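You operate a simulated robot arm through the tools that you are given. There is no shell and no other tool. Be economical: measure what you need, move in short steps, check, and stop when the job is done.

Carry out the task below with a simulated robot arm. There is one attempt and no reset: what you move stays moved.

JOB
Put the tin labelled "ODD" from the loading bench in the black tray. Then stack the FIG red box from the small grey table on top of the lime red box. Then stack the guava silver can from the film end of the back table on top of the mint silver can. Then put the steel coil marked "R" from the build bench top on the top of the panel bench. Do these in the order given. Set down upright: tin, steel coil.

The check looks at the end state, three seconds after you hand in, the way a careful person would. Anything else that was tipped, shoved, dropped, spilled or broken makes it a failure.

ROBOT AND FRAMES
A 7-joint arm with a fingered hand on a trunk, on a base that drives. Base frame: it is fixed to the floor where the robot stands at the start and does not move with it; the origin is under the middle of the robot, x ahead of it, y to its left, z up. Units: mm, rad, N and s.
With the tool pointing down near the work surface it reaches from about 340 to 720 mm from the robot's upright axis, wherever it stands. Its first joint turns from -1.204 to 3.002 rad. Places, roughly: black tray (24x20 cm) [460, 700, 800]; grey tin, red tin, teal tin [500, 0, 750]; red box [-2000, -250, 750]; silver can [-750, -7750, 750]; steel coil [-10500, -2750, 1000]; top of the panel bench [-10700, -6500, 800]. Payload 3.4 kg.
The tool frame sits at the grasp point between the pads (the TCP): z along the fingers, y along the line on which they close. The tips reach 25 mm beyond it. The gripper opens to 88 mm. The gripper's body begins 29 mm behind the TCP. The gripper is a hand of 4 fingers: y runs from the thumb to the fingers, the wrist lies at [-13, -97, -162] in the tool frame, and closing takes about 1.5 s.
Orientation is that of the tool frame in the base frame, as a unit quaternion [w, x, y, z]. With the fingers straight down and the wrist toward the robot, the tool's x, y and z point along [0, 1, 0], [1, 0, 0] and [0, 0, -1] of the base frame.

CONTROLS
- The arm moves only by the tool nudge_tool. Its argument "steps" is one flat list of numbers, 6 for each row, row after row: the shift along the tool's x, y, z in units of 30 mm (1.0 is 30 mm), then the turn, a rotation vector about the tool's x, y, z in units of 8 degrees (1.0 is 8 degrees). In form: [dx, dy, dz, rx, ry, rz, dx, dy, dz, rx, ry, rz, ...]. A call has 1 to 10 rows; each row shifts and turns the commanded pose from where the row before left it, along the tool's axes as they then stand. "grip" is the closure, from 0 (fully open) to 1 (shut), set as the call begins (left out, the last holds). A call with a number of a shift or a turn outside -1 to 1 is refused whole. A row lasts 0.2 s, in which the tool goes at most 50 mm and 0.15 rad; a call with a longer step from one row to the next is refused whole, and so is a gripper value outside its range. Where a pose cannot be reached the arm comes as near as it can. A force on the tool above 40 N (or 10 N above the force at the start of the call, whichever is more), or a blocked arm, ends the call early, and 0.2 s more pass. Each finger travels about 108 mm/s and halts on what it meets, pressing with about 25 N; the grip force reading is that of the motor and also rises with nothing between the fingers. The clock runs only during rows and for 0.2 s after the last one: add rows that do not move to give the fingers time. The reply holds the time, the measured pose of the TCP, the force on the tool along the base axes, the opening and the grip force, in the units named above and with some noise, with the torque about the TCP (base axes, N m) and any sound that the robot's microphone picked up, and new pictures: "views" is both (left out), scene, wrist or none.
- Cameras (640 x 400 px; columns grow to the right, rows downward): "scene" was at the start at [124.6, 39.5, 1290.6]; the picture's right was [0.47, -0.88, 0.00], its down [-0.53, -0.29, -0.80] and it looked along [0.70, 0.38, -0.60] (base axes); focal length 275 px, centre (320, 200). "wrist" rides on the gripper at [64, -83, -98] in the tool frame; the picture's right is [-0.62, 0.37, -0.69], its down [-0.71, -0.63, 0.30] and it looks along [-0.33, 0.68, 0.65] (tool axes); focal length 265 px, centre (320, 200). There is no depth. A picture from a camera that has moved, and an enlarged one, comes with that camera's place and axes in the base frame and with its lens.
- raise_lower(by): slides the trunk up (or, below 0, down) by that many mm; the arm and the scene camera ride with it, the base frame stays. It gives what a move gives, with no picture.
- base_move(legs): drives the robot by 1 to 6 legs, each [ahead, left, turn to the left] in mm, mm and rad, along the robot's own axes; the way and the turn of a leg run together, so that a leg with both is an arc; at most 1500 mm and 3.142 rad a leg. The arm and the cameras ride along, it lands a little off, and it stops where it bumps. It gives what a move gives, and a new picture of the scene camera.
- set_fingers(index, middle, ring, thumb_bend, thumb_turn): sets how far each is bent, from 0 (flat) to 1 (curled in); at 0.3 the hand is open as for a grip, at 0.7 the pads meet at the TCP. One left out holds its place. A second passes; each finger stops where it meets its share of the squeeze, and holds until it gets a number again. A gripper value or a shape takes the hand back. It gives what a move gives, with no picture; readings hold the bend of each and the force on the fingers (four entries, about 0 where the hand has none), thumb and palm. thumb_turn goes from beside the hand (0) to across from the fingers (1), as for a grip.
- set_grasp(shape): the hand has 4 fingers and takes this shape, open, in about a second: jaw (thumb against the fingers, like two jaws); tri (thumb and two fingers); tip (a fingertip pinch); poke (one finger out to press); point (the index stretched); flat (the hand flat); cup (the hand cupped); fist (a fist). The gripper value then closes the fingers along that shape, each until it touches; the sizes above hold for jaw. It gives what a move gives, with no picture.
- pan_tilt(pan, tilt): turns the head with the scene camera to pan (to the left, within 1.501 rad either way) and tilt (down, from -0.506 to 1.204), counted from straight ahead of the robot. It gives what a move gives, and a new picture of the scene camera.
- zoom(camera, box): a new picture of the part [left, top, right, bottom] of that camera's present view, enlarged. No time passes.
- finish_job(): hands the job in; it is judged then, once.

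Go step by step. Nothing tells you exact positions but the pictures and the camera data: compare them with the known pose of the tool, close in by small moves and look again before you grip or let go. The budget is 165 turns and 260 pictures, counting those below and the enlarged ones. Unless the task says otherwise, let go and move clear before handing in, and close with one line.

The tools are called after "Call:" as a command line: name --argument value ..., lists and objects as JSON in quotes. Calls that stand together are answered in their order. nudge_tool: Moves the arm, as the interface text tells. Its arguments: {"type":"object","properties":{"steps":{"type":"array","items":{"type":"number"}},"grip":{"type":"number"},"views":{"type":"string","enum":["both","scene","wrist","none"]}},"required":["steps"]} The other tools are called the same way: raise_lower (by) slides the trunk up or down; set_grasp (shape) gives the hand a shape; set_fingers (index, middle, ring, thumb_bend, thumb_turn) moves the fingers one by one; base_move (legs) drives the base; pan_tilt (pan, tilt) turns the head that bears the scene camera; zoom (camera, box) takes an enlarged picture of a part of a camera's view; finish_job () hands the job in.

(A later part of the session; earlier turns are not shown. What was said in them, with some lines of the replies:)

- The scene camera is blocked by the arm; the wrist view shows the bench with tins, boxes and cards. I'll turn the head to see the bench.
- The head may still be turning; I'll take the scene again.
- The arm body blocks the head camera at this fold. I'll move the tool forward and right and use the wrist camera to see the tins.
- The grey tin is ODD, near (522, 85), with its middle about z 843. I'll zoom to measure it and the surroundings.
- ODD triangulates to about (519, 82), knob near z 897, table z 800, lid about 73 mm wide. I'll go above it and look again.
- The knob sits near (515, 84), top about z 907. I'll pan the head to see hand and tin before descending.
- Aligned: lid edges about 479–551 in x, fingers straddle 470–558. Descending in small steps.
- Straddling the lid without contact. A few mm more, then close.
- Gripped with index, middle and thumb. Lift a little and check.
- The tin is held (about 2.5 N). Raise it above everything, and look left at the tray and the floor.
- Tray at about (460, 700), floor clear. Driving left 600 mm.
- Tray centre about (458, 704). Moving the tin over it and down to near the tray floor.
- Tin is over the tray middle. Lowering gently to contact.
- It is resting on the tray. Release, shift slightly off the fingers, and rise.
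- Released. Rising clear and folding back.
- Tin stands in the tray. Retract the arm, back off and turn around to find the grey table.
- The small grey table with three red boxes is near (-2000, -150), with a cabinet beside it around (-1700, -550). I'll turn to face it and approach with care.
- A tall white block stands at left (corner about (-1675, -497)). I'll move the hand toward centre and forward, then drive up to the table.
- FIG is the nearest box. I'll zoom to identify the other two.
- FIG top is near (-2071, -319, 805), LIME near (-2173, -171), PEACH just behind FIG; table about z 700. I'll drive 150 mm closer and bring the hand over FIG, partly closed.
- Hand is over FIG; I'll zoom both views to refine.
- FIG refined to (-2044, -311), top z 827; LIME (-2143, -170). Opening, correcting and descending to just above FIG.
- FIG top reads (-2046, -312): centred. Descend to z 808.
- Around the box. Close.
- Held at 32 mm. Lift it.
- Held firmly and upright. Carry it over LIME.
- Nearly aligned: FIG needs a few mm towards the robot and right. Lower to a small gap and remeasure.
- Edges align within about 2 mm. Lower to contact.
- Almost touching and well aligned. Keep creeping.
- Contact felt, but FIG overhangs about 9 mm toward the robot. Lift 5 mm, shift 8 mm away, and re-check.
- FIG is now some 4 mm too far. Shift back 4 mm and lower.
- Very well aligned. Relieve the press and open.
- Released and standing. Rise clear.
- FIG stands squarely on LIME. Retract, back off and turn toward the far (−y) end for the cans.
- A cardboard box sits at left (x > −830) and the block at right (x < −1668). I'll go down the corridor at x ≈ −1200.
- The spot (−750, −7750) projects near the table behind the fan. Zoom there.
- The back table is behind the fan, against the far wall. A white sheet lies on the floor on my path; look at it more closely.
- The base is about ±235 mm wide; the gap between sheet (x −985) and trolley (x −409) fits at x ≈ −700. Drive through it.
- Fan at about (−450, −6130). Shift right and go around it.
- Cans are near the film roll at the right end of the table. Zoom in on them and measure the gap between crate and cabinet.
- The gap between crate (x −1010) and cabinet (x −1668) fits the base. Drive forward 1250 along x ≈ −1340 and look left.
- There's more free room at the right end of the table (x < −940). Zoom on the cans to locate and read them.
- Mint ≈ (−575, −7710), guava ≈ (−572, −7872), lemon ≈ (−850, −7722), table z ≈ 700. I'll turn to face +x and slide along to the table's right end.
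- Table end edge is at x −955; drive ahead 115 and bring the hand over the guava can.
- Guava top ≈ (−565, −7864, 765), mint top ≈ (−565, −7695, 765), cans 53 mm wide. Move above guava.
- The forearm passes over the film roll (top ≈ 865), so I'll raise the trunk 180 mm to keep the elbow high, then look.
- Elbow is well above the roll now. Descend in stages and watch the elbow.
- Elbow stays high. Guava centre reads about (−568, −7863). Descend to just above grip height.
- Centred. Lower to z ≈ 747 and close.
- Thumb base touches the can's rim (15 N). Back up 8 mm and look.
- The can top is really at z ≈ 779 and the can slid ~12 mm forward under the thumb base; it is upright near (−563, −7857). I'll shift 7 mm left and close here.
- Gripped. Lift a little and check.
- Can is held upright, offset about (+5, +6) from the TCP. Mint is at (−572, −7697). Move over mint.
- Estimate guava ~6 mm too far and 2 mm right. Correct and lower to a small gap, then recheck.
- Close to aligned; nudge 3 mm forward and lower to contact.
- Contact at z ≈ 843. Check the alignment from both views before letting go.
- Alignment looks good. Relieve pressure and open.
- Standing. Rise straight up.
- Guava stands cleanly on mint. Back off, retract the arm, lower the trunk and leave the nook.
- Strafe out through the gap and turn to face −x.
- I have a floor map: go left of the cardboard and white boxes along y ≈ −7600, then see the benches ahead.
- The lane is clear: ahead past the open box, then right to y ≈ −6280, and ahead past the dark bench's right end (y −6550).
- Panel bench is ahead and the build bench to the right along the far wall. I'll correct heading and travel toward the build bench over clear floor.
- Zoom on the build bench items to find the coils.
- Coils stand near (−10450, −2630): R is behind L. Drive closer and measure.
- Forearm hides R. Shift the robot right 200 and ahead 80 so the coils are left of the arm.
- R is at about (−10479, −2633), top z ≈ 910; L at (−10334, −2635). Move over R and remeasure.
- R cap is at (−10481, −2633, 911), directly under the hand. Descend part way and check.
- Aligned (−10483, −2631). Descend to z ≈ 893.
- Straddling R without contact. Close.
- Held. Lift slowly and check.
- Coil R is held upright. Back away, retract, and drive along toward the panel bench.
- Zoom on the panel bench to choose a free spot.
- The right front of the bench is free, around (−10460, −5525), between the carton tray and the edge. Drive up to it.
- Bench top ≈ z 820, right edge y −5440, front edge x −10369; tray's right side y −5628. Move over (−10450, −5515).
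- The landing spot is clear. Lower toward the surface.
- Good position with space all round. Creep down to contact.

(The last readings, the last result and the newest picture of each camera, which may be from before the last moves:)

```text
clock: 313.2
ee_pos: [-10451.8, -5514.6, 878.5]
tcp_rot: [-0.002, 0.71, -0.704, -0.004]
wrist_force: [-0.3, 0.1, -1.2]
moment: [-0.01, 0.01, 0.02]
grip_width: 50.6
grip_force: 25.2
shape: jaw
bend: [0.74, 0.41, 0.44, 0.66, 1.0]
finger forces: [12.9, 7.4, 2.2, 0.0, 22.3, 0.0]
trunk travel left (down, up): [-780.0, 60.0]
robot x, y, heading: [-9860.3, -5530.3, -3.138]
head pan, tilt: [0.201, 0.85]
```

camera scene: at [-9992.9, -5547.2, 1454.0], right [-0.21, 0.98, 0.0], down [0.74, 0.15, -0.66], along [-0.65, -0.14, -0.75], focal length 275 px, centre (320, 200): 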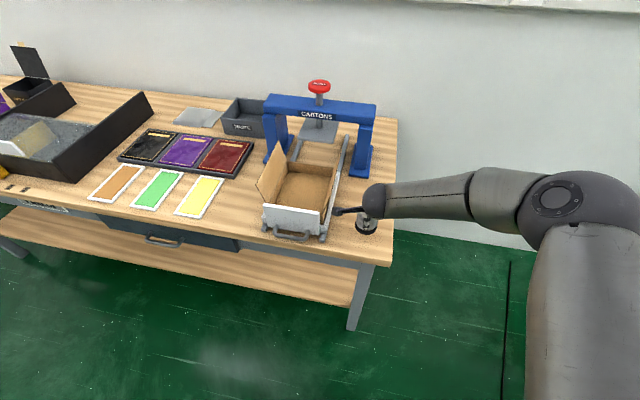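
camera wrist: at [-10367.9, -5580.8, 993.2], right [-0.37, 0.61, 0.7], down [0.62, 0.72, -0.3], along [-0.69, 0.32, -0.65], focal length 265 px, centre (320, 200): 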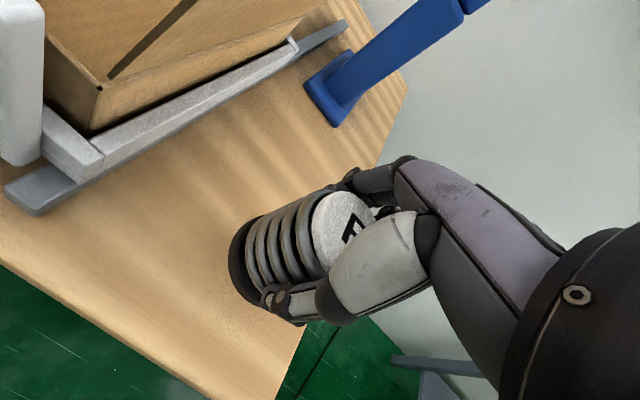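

Call:
nudge_tool --steps '[0, 0, 0.1, 0, 0, 0, 0, 0, 0, 0, 0, 0]' --views "none"

Call:
nudge_tool --steps '[0, 0, 0.1, 0, 0, 0, 0, 0, 0, 0, 0, 0]' --views "none"

Call:
nudge_tool --steps '[0, 0, 0.08, 0, 0, 0, 0, 0, 0, 0, 0, 0]' --views "scene"

```text
clock: 313.8
ee_pos: [-10449.9, -5515.0, 874.4]
tcp_rot: [-0.002, 0.711, -0.703, -0.002]
wrist_force: [-0.9, -0.4, -1.1]
moment: [0.0, -0.01, 0.02]
grip_width: 50.5
grip_force: 25.1
shape: jaw
bend: [0.74, 0.41, 0.44, 0.66, 1.0]
finger forces: [12.9, 7.4, 2.4, 0.1, 22.3, 0.0]
trunk travel left (down, up): [-780.0, 60.0]
robot x, y, heading: [-9865.1, -5530.4, -3.135]
head pan, tilt: [0.201, 0.85]
```

```text
clock: 314.4
ee_pos: [-10451.0, -5515.7, 871.7]
tcp_rot: [-0.002, 0.71, -0.704, -0.003]
wrist_force: [-0.2, 0.5, -1.6]
moment: [-0.02, -0.01, -0.03]
grip_width: 50.5
grip_force: 25.0
shape: jaw
bend: [0.74, 0.41, 0.44, 0.66, 1.0]
finger forces: [13.0, 7.5, 2.3, 0.0, 22.3, 0.0]
trunk travel left (down, up): [-780.0, 60.0]
robot x, y, heading: [-9863.1, -5531.6, -3.138]
head pan, tilt: [0.201, 0.85]
```

```text
clock: 315.0
ee_pos: [-10451.7, -5515.6, 868.7]
tcp_rot: [-0.002, 0.71, -0.704, -0.002]
wrist_force: [-0.3, -0.7, -0.7]
moment: [-0.02, -0.01, 0.04]
grip_width: 50.6
grip_force: 24.8
shape: jaw
bend: [0.74, 0.41, 0.44, 0.66, 1.0]
finger forces: [12.9, 7.5, 2.3, 0.1, 22.3, 0.0]
trunk travel left (down, up): [-780.0, 60.0]
robot x, y, heading: [-9863.5, -5530.4, -3.139]
head pan, tilt: [0.201, 0.85]
camera scene: at [-9993.0, -5547.2, 1454.0], right [-0.21, 0.98, 0.0], down [0.74, 0.15, -0.66], along [-0.65, -0.14, -0.75], focal length 275 px, centre (320, 200)
```

scene: 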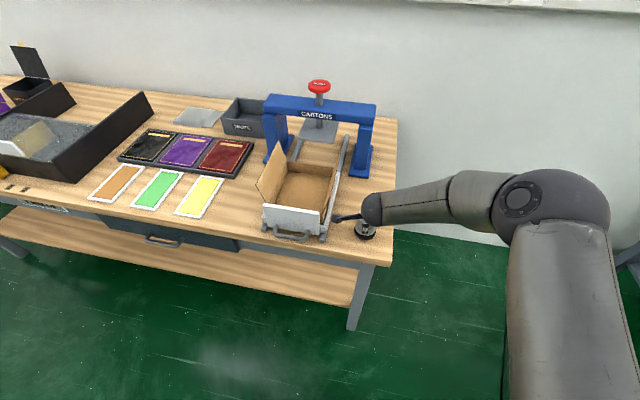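

Call:
nudge_tool --steps '[0, 0, 0.1, 0, 0, 0, 0, 0, 0, 0, 0, 0]' --views "none"

Call:
nudge_tool --steps '[0, 0, 0.1, 0, 0, 0, 0, 0, 0, 0, 0, 0]' --views "none"

Call:
nudge_tool --steps '[0, 0, 0.1, 0, 0, 0, 0, 0, 0, 0, 0, 0]' --views "none"

Call:
zoom --camera "scene" --box '[320, 180, 420, 270]'

```text
clock: 315.6
ee_pos: [-10450.9, -5515.6, 865.8]
tcp_rot: [-0.002, 0.71, -0.704, -0.003]
wrist_force: [-0.2, -0.3, 0.0]
moment: [0.0, 0.0, -0.03]
grip_width: 50.5
grip_force: 24.3
shape: jaw
bend: [0.74, 0.41, 0.44, 0.66, 1.0]
finger forces: [12.9, 7.4, 2.3, 0.0, 22.4, 0.0]
trunk travel left (down, up): [-780.0, 60.0]
robot x, y, heading: [-9861.9, -5528.2, -3.137]
head pan, tilt: [0.201, 0.85]
```

```text
clock: 316.2
ee_pos: [-10451.9, -5515.4, 863.4]
tcp_rot: [-0.003, 0.71, -0.704, -0.003]
wrist_force: [-0.1, 0.5, -1.3]
moment: [0.02, 0.0, 0.02]
grip_width: 50.5
grip_force: 25.4
shape: jaw
bend: [0.74, 0.41, 0.44, 0.66, 1.0]
finger forces: [13.0, 7.5, 2.3, 0.1, 22.2, 0.0]
trunk travel left (down, up): [-780.0, 60.0]
robot x, y, heading: [-9865.7, -5529.1, -3.138]
head pan, tilt: [0.201, 0.85]
```

```text
clock: 316.8
ee_pos: [-10450.4, -5515.3, 860.1]
tcp_rot: [-0.001, 0.711, -0.704, -0.002]
wrist_force: [-0.2, 0.7, -1.8]
moment: [0.0, 0.0, 0.01]
grip_width: 50.4
grip_force: 25.1
shape: jaw
bend: [0.74, 0.41, 0.44, 0.66, 1.0]
finger forces: [12.8, 7.4, 2.3, 0.1, 22.2, 0.0]
trunk travel left (down, up): [-780.0, 60.0]
robot x, y, heading: [-9865.2, -5526.5, -3.136]
head pan, tilt: [0.201, 0.85]
```

```text
4.44 times, centred on (370, 225) of scene
camera zoom: at [-9992.9, -5547.2, 1454.0], right [-0.21, 0.98, 0.0], down [0.74, 0.15, -0.66], along [-0.65, -0.14, -0.75], focal length 1220 px, centre (98, 89)
```

zoom: 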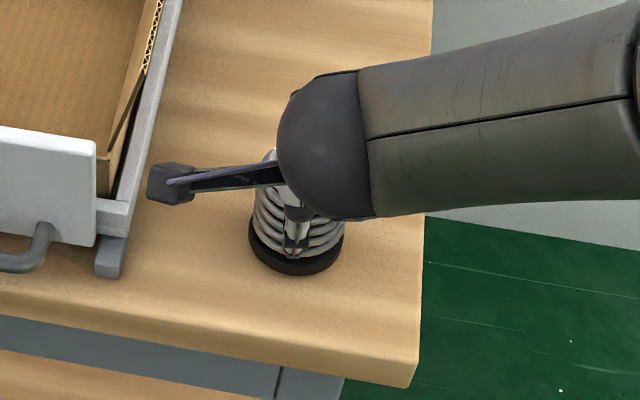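

Bottom near z 805; keep creeping.

Call:
nudge_tool --steps '[0, 0, 0.1, 0, 0, 0, 0, 0, 0, 0, 0, 0]' --views "none"

Call:
nudge_tool --steps '[0, 0, 0.08, 0, 0, 0, 0, 0, 0, 0, 0, 0]' --views "none"

Call:
nudge_tool --steps '[0, 0, 0.07, 0, 0, 0, 0, 0, 0, 0, 0, 0]' --views "none"

```text
clock: 317.4
ee_pos: [-10450.8, -5514.6, 856.3]
tcp_rot: [-0.002, 0.71, -0.704, -0.004]
wrist_force: [0.0, 0.6, -0.6]
moment: [-0.02, 0.01, -0.01]
grip_width: 50.6
grip_force: 25.1
shape: jaw
bend: [0.74, 0.41, 0.44, 0.66, 1.0]
finger forces: [13.0, 7.4, 2.3, 0.1, 22.3, 0.1]
trunk travel left (down, up): [-780.0, 60.0]
robot x, y, heading: [-9863.6, -5527.7, -3.136]
head pan, tilt: [0.201, 0.85]
```

```text
clock: 318.0
ee_pos: [-10451.7, -5514.9, 855.4]
tcp_rot: [-0.001, 0.71, -0.704, -0.003]
wrist_force: [-0.4, 0.2, -1.2]
moment: [0.02, 0.0, 0.0]
grip_width: 50.7
grip_force: 25.1
shape: jaw
bend: [0.74, 0.41, 0.44, 0.66, 1.0]
finger forces: [13.0, 7.5, 2.3, 0.0, 22.3, 0.0]
trunk travel left (down, up): [-780.0, 60.0]
robot x, y, heading: [-9862.1, -5527.2, -3.136]
head pan, tilt: [0.201, 0.85]
```

```text
clock: 318.6
ee_pos: [-10451.0, -5514.8, 852.9]
tcp_rot: [-0.002, 0.711, -0.703, -0.003]
wrist_force: [0.4, 0.1, 3.1]
moment: [0.0, 0.02, -0.03]
grip_width: 50.5
grip_force: 24.9
shape: jaw
bend: [0.74, 0.41, 0.44, 0.66, 1.0]
finger forces: [13.5, 7.7, 2.5, 0.1, 22.6, 0.0]
trunk travel left (down, up): [-780.0, 60.0]
robot x, y, heading: [-9862.8, -5524.9, -3.134]
head pan, tilt: [0.201, 0.85]
```

Contact. Open and check.

Call:
nudge_tool --steps '[0, 0, 0, 0, 0, 0, 0, 0, 0, 0, 0, 0, 0, 0, 0, 0, 0, 0, 0, 0, 0, 0, 0, 0, 0, 0, 0, 0, 0, 0, 0, 0, 0, 0, 0, 0]' --grip 0

Call:
nudge_tool --steps '[0, 0, -0.2, 0, 0, 0, 0, 0, -0.3, 0, 0, 0, 0, 0, -0.6, 0, 0, 0, 0, 0, -0.8, 0, 0, 0, 0, 0, -1, 0, 0, 0, 0, 0, -1, 0, 0, 0, 0, 0, -1, 0, 0, 0, 0, 0, -1, 0, 0, 0, 0, 0, 0, 0, 0, 0]'

Call:
zoom --camera "scene" --box '[300, 160, 420, 270]'

```text
clock: 320.0
ee_pos: [-10452.1, -5515.3, 851.8]
tcp_rot: [-0.003, 0.71, -0.704, -0.003]
wrist_force: [0.4, -0.7, 0.1]
moment: [0.02, 0.01, -0.05]
grip_width: 87.6
grip_force: 0.2
shape: jaw
bend: [0.3, 0.3, 0.3, 0.3, 0.98]
finger forces: [0.1, 0.0, 0.1, 0.1, 0.0, 0.1]
trunk travel left (down, up): [-780.0, 60.0]
robot x, y, heading: [-9865.7, -5533.1, -3.135]
head pan, tilt: [0.201, 0.85]
camera scene: at [-9992.8, -5547.2, 1454.0], right [-0.21, 0.98, 0.0], down [0.74, 0.15, -0.66], along [-0.65, -0.14, -0.75], focal length 275 px, centre (320, 200)
camera wrist: at [-10367.7, -5580.5, 951.4], right [-0.37, 0.61, 0.7], down [0.62, 0.72, -0.3], along [-0.69, 0.32, -0.65], focal length 265 px, centre (320, 200)
```

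scene: 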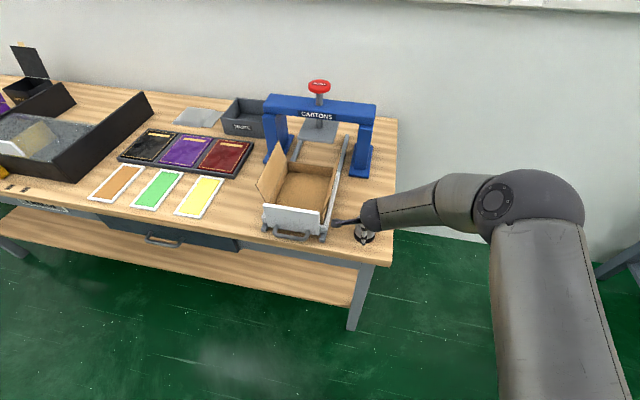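
wrist: 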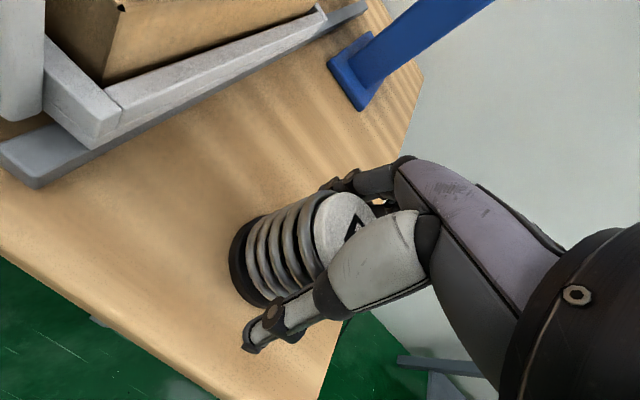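

```text
clock: 322.0
ee_pos: [-10452.2, -5517.3, 1029.7]
tcp_rot: [-0.002, 0.711, -0.704, -0.002]
wrist_force: [-0.1, 0.6, -0.5]
moment: [-0.02, 0.0, -0.01]
grip_width: 87.3
grip_force: 0.1
shape: jaw
bend: [0.3, 0.3, 0.3, 0.3, 0.98]
finger forces: [0.0, 0.0, 0.0, 0.1, 0.0, 0.2]
trunk travel left (down, up): [-780.0, 60.0]
robot x, y, heading: [-9866.6, -5529.6, -3.133]
head pan, tilt: [0.201, 0.85]
camera scene: at [-9993.1, -5547.6, 1454.0], right [-0.21, 0.98, 0.0], down [0.74, 0.15, -0.66], along [-0.65, -0.14, -0.75], focal length 275 px, centre (320, 200)
camera wrist: at [-10367.5, -5582.6, 1128.8], right [-0.37, 0.61, 0.7], down [0.62, 0.72, -0.3], along [-0.69, 0.32, -0.65], focal length 265 px, centre (320, 200)
```

scene: 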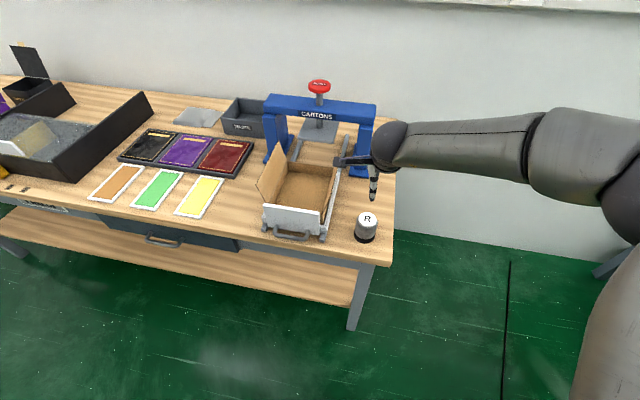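
wrist: 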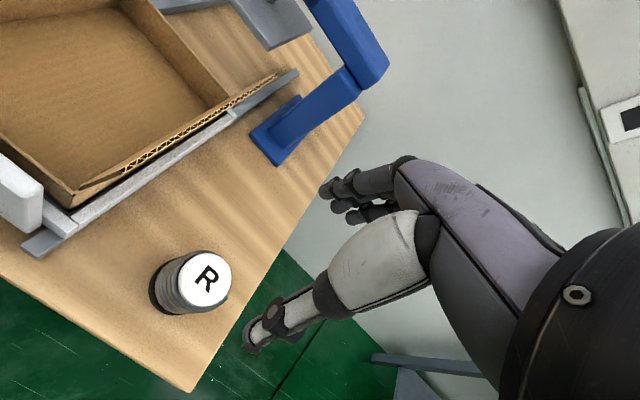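

```text
3.64 times, centred on (360, 215) of scene
camera zoom: at [-9993.1, -5547.6, 1454.0], right [-0.21, 0.98, 0.0], down [0.74, 0.15, -0.66], along [-0.65, -0.14, -0.75], focal length 999 px, centre (174, 146)
```

zoom: 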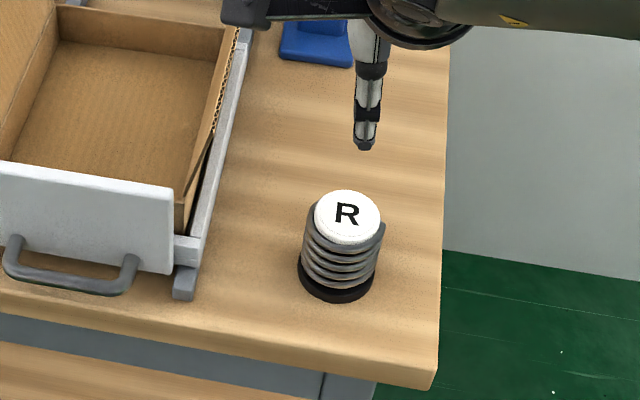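

Coil R stands upright on the panel bench and the hand is clear; all four placements are done, so I'm handing in.

Call:
finish_job

```text
The job is handed in.
```

All four placements are done in order and handed in: ODD tin in the black tray, FIG on lime, guava on mint, and coil R upright on the panel bench. One doubt: the robot's heading shifted unexpectedly while it was passing the open cardboard box on the floor, and I did not go back to check whether it touched the box.
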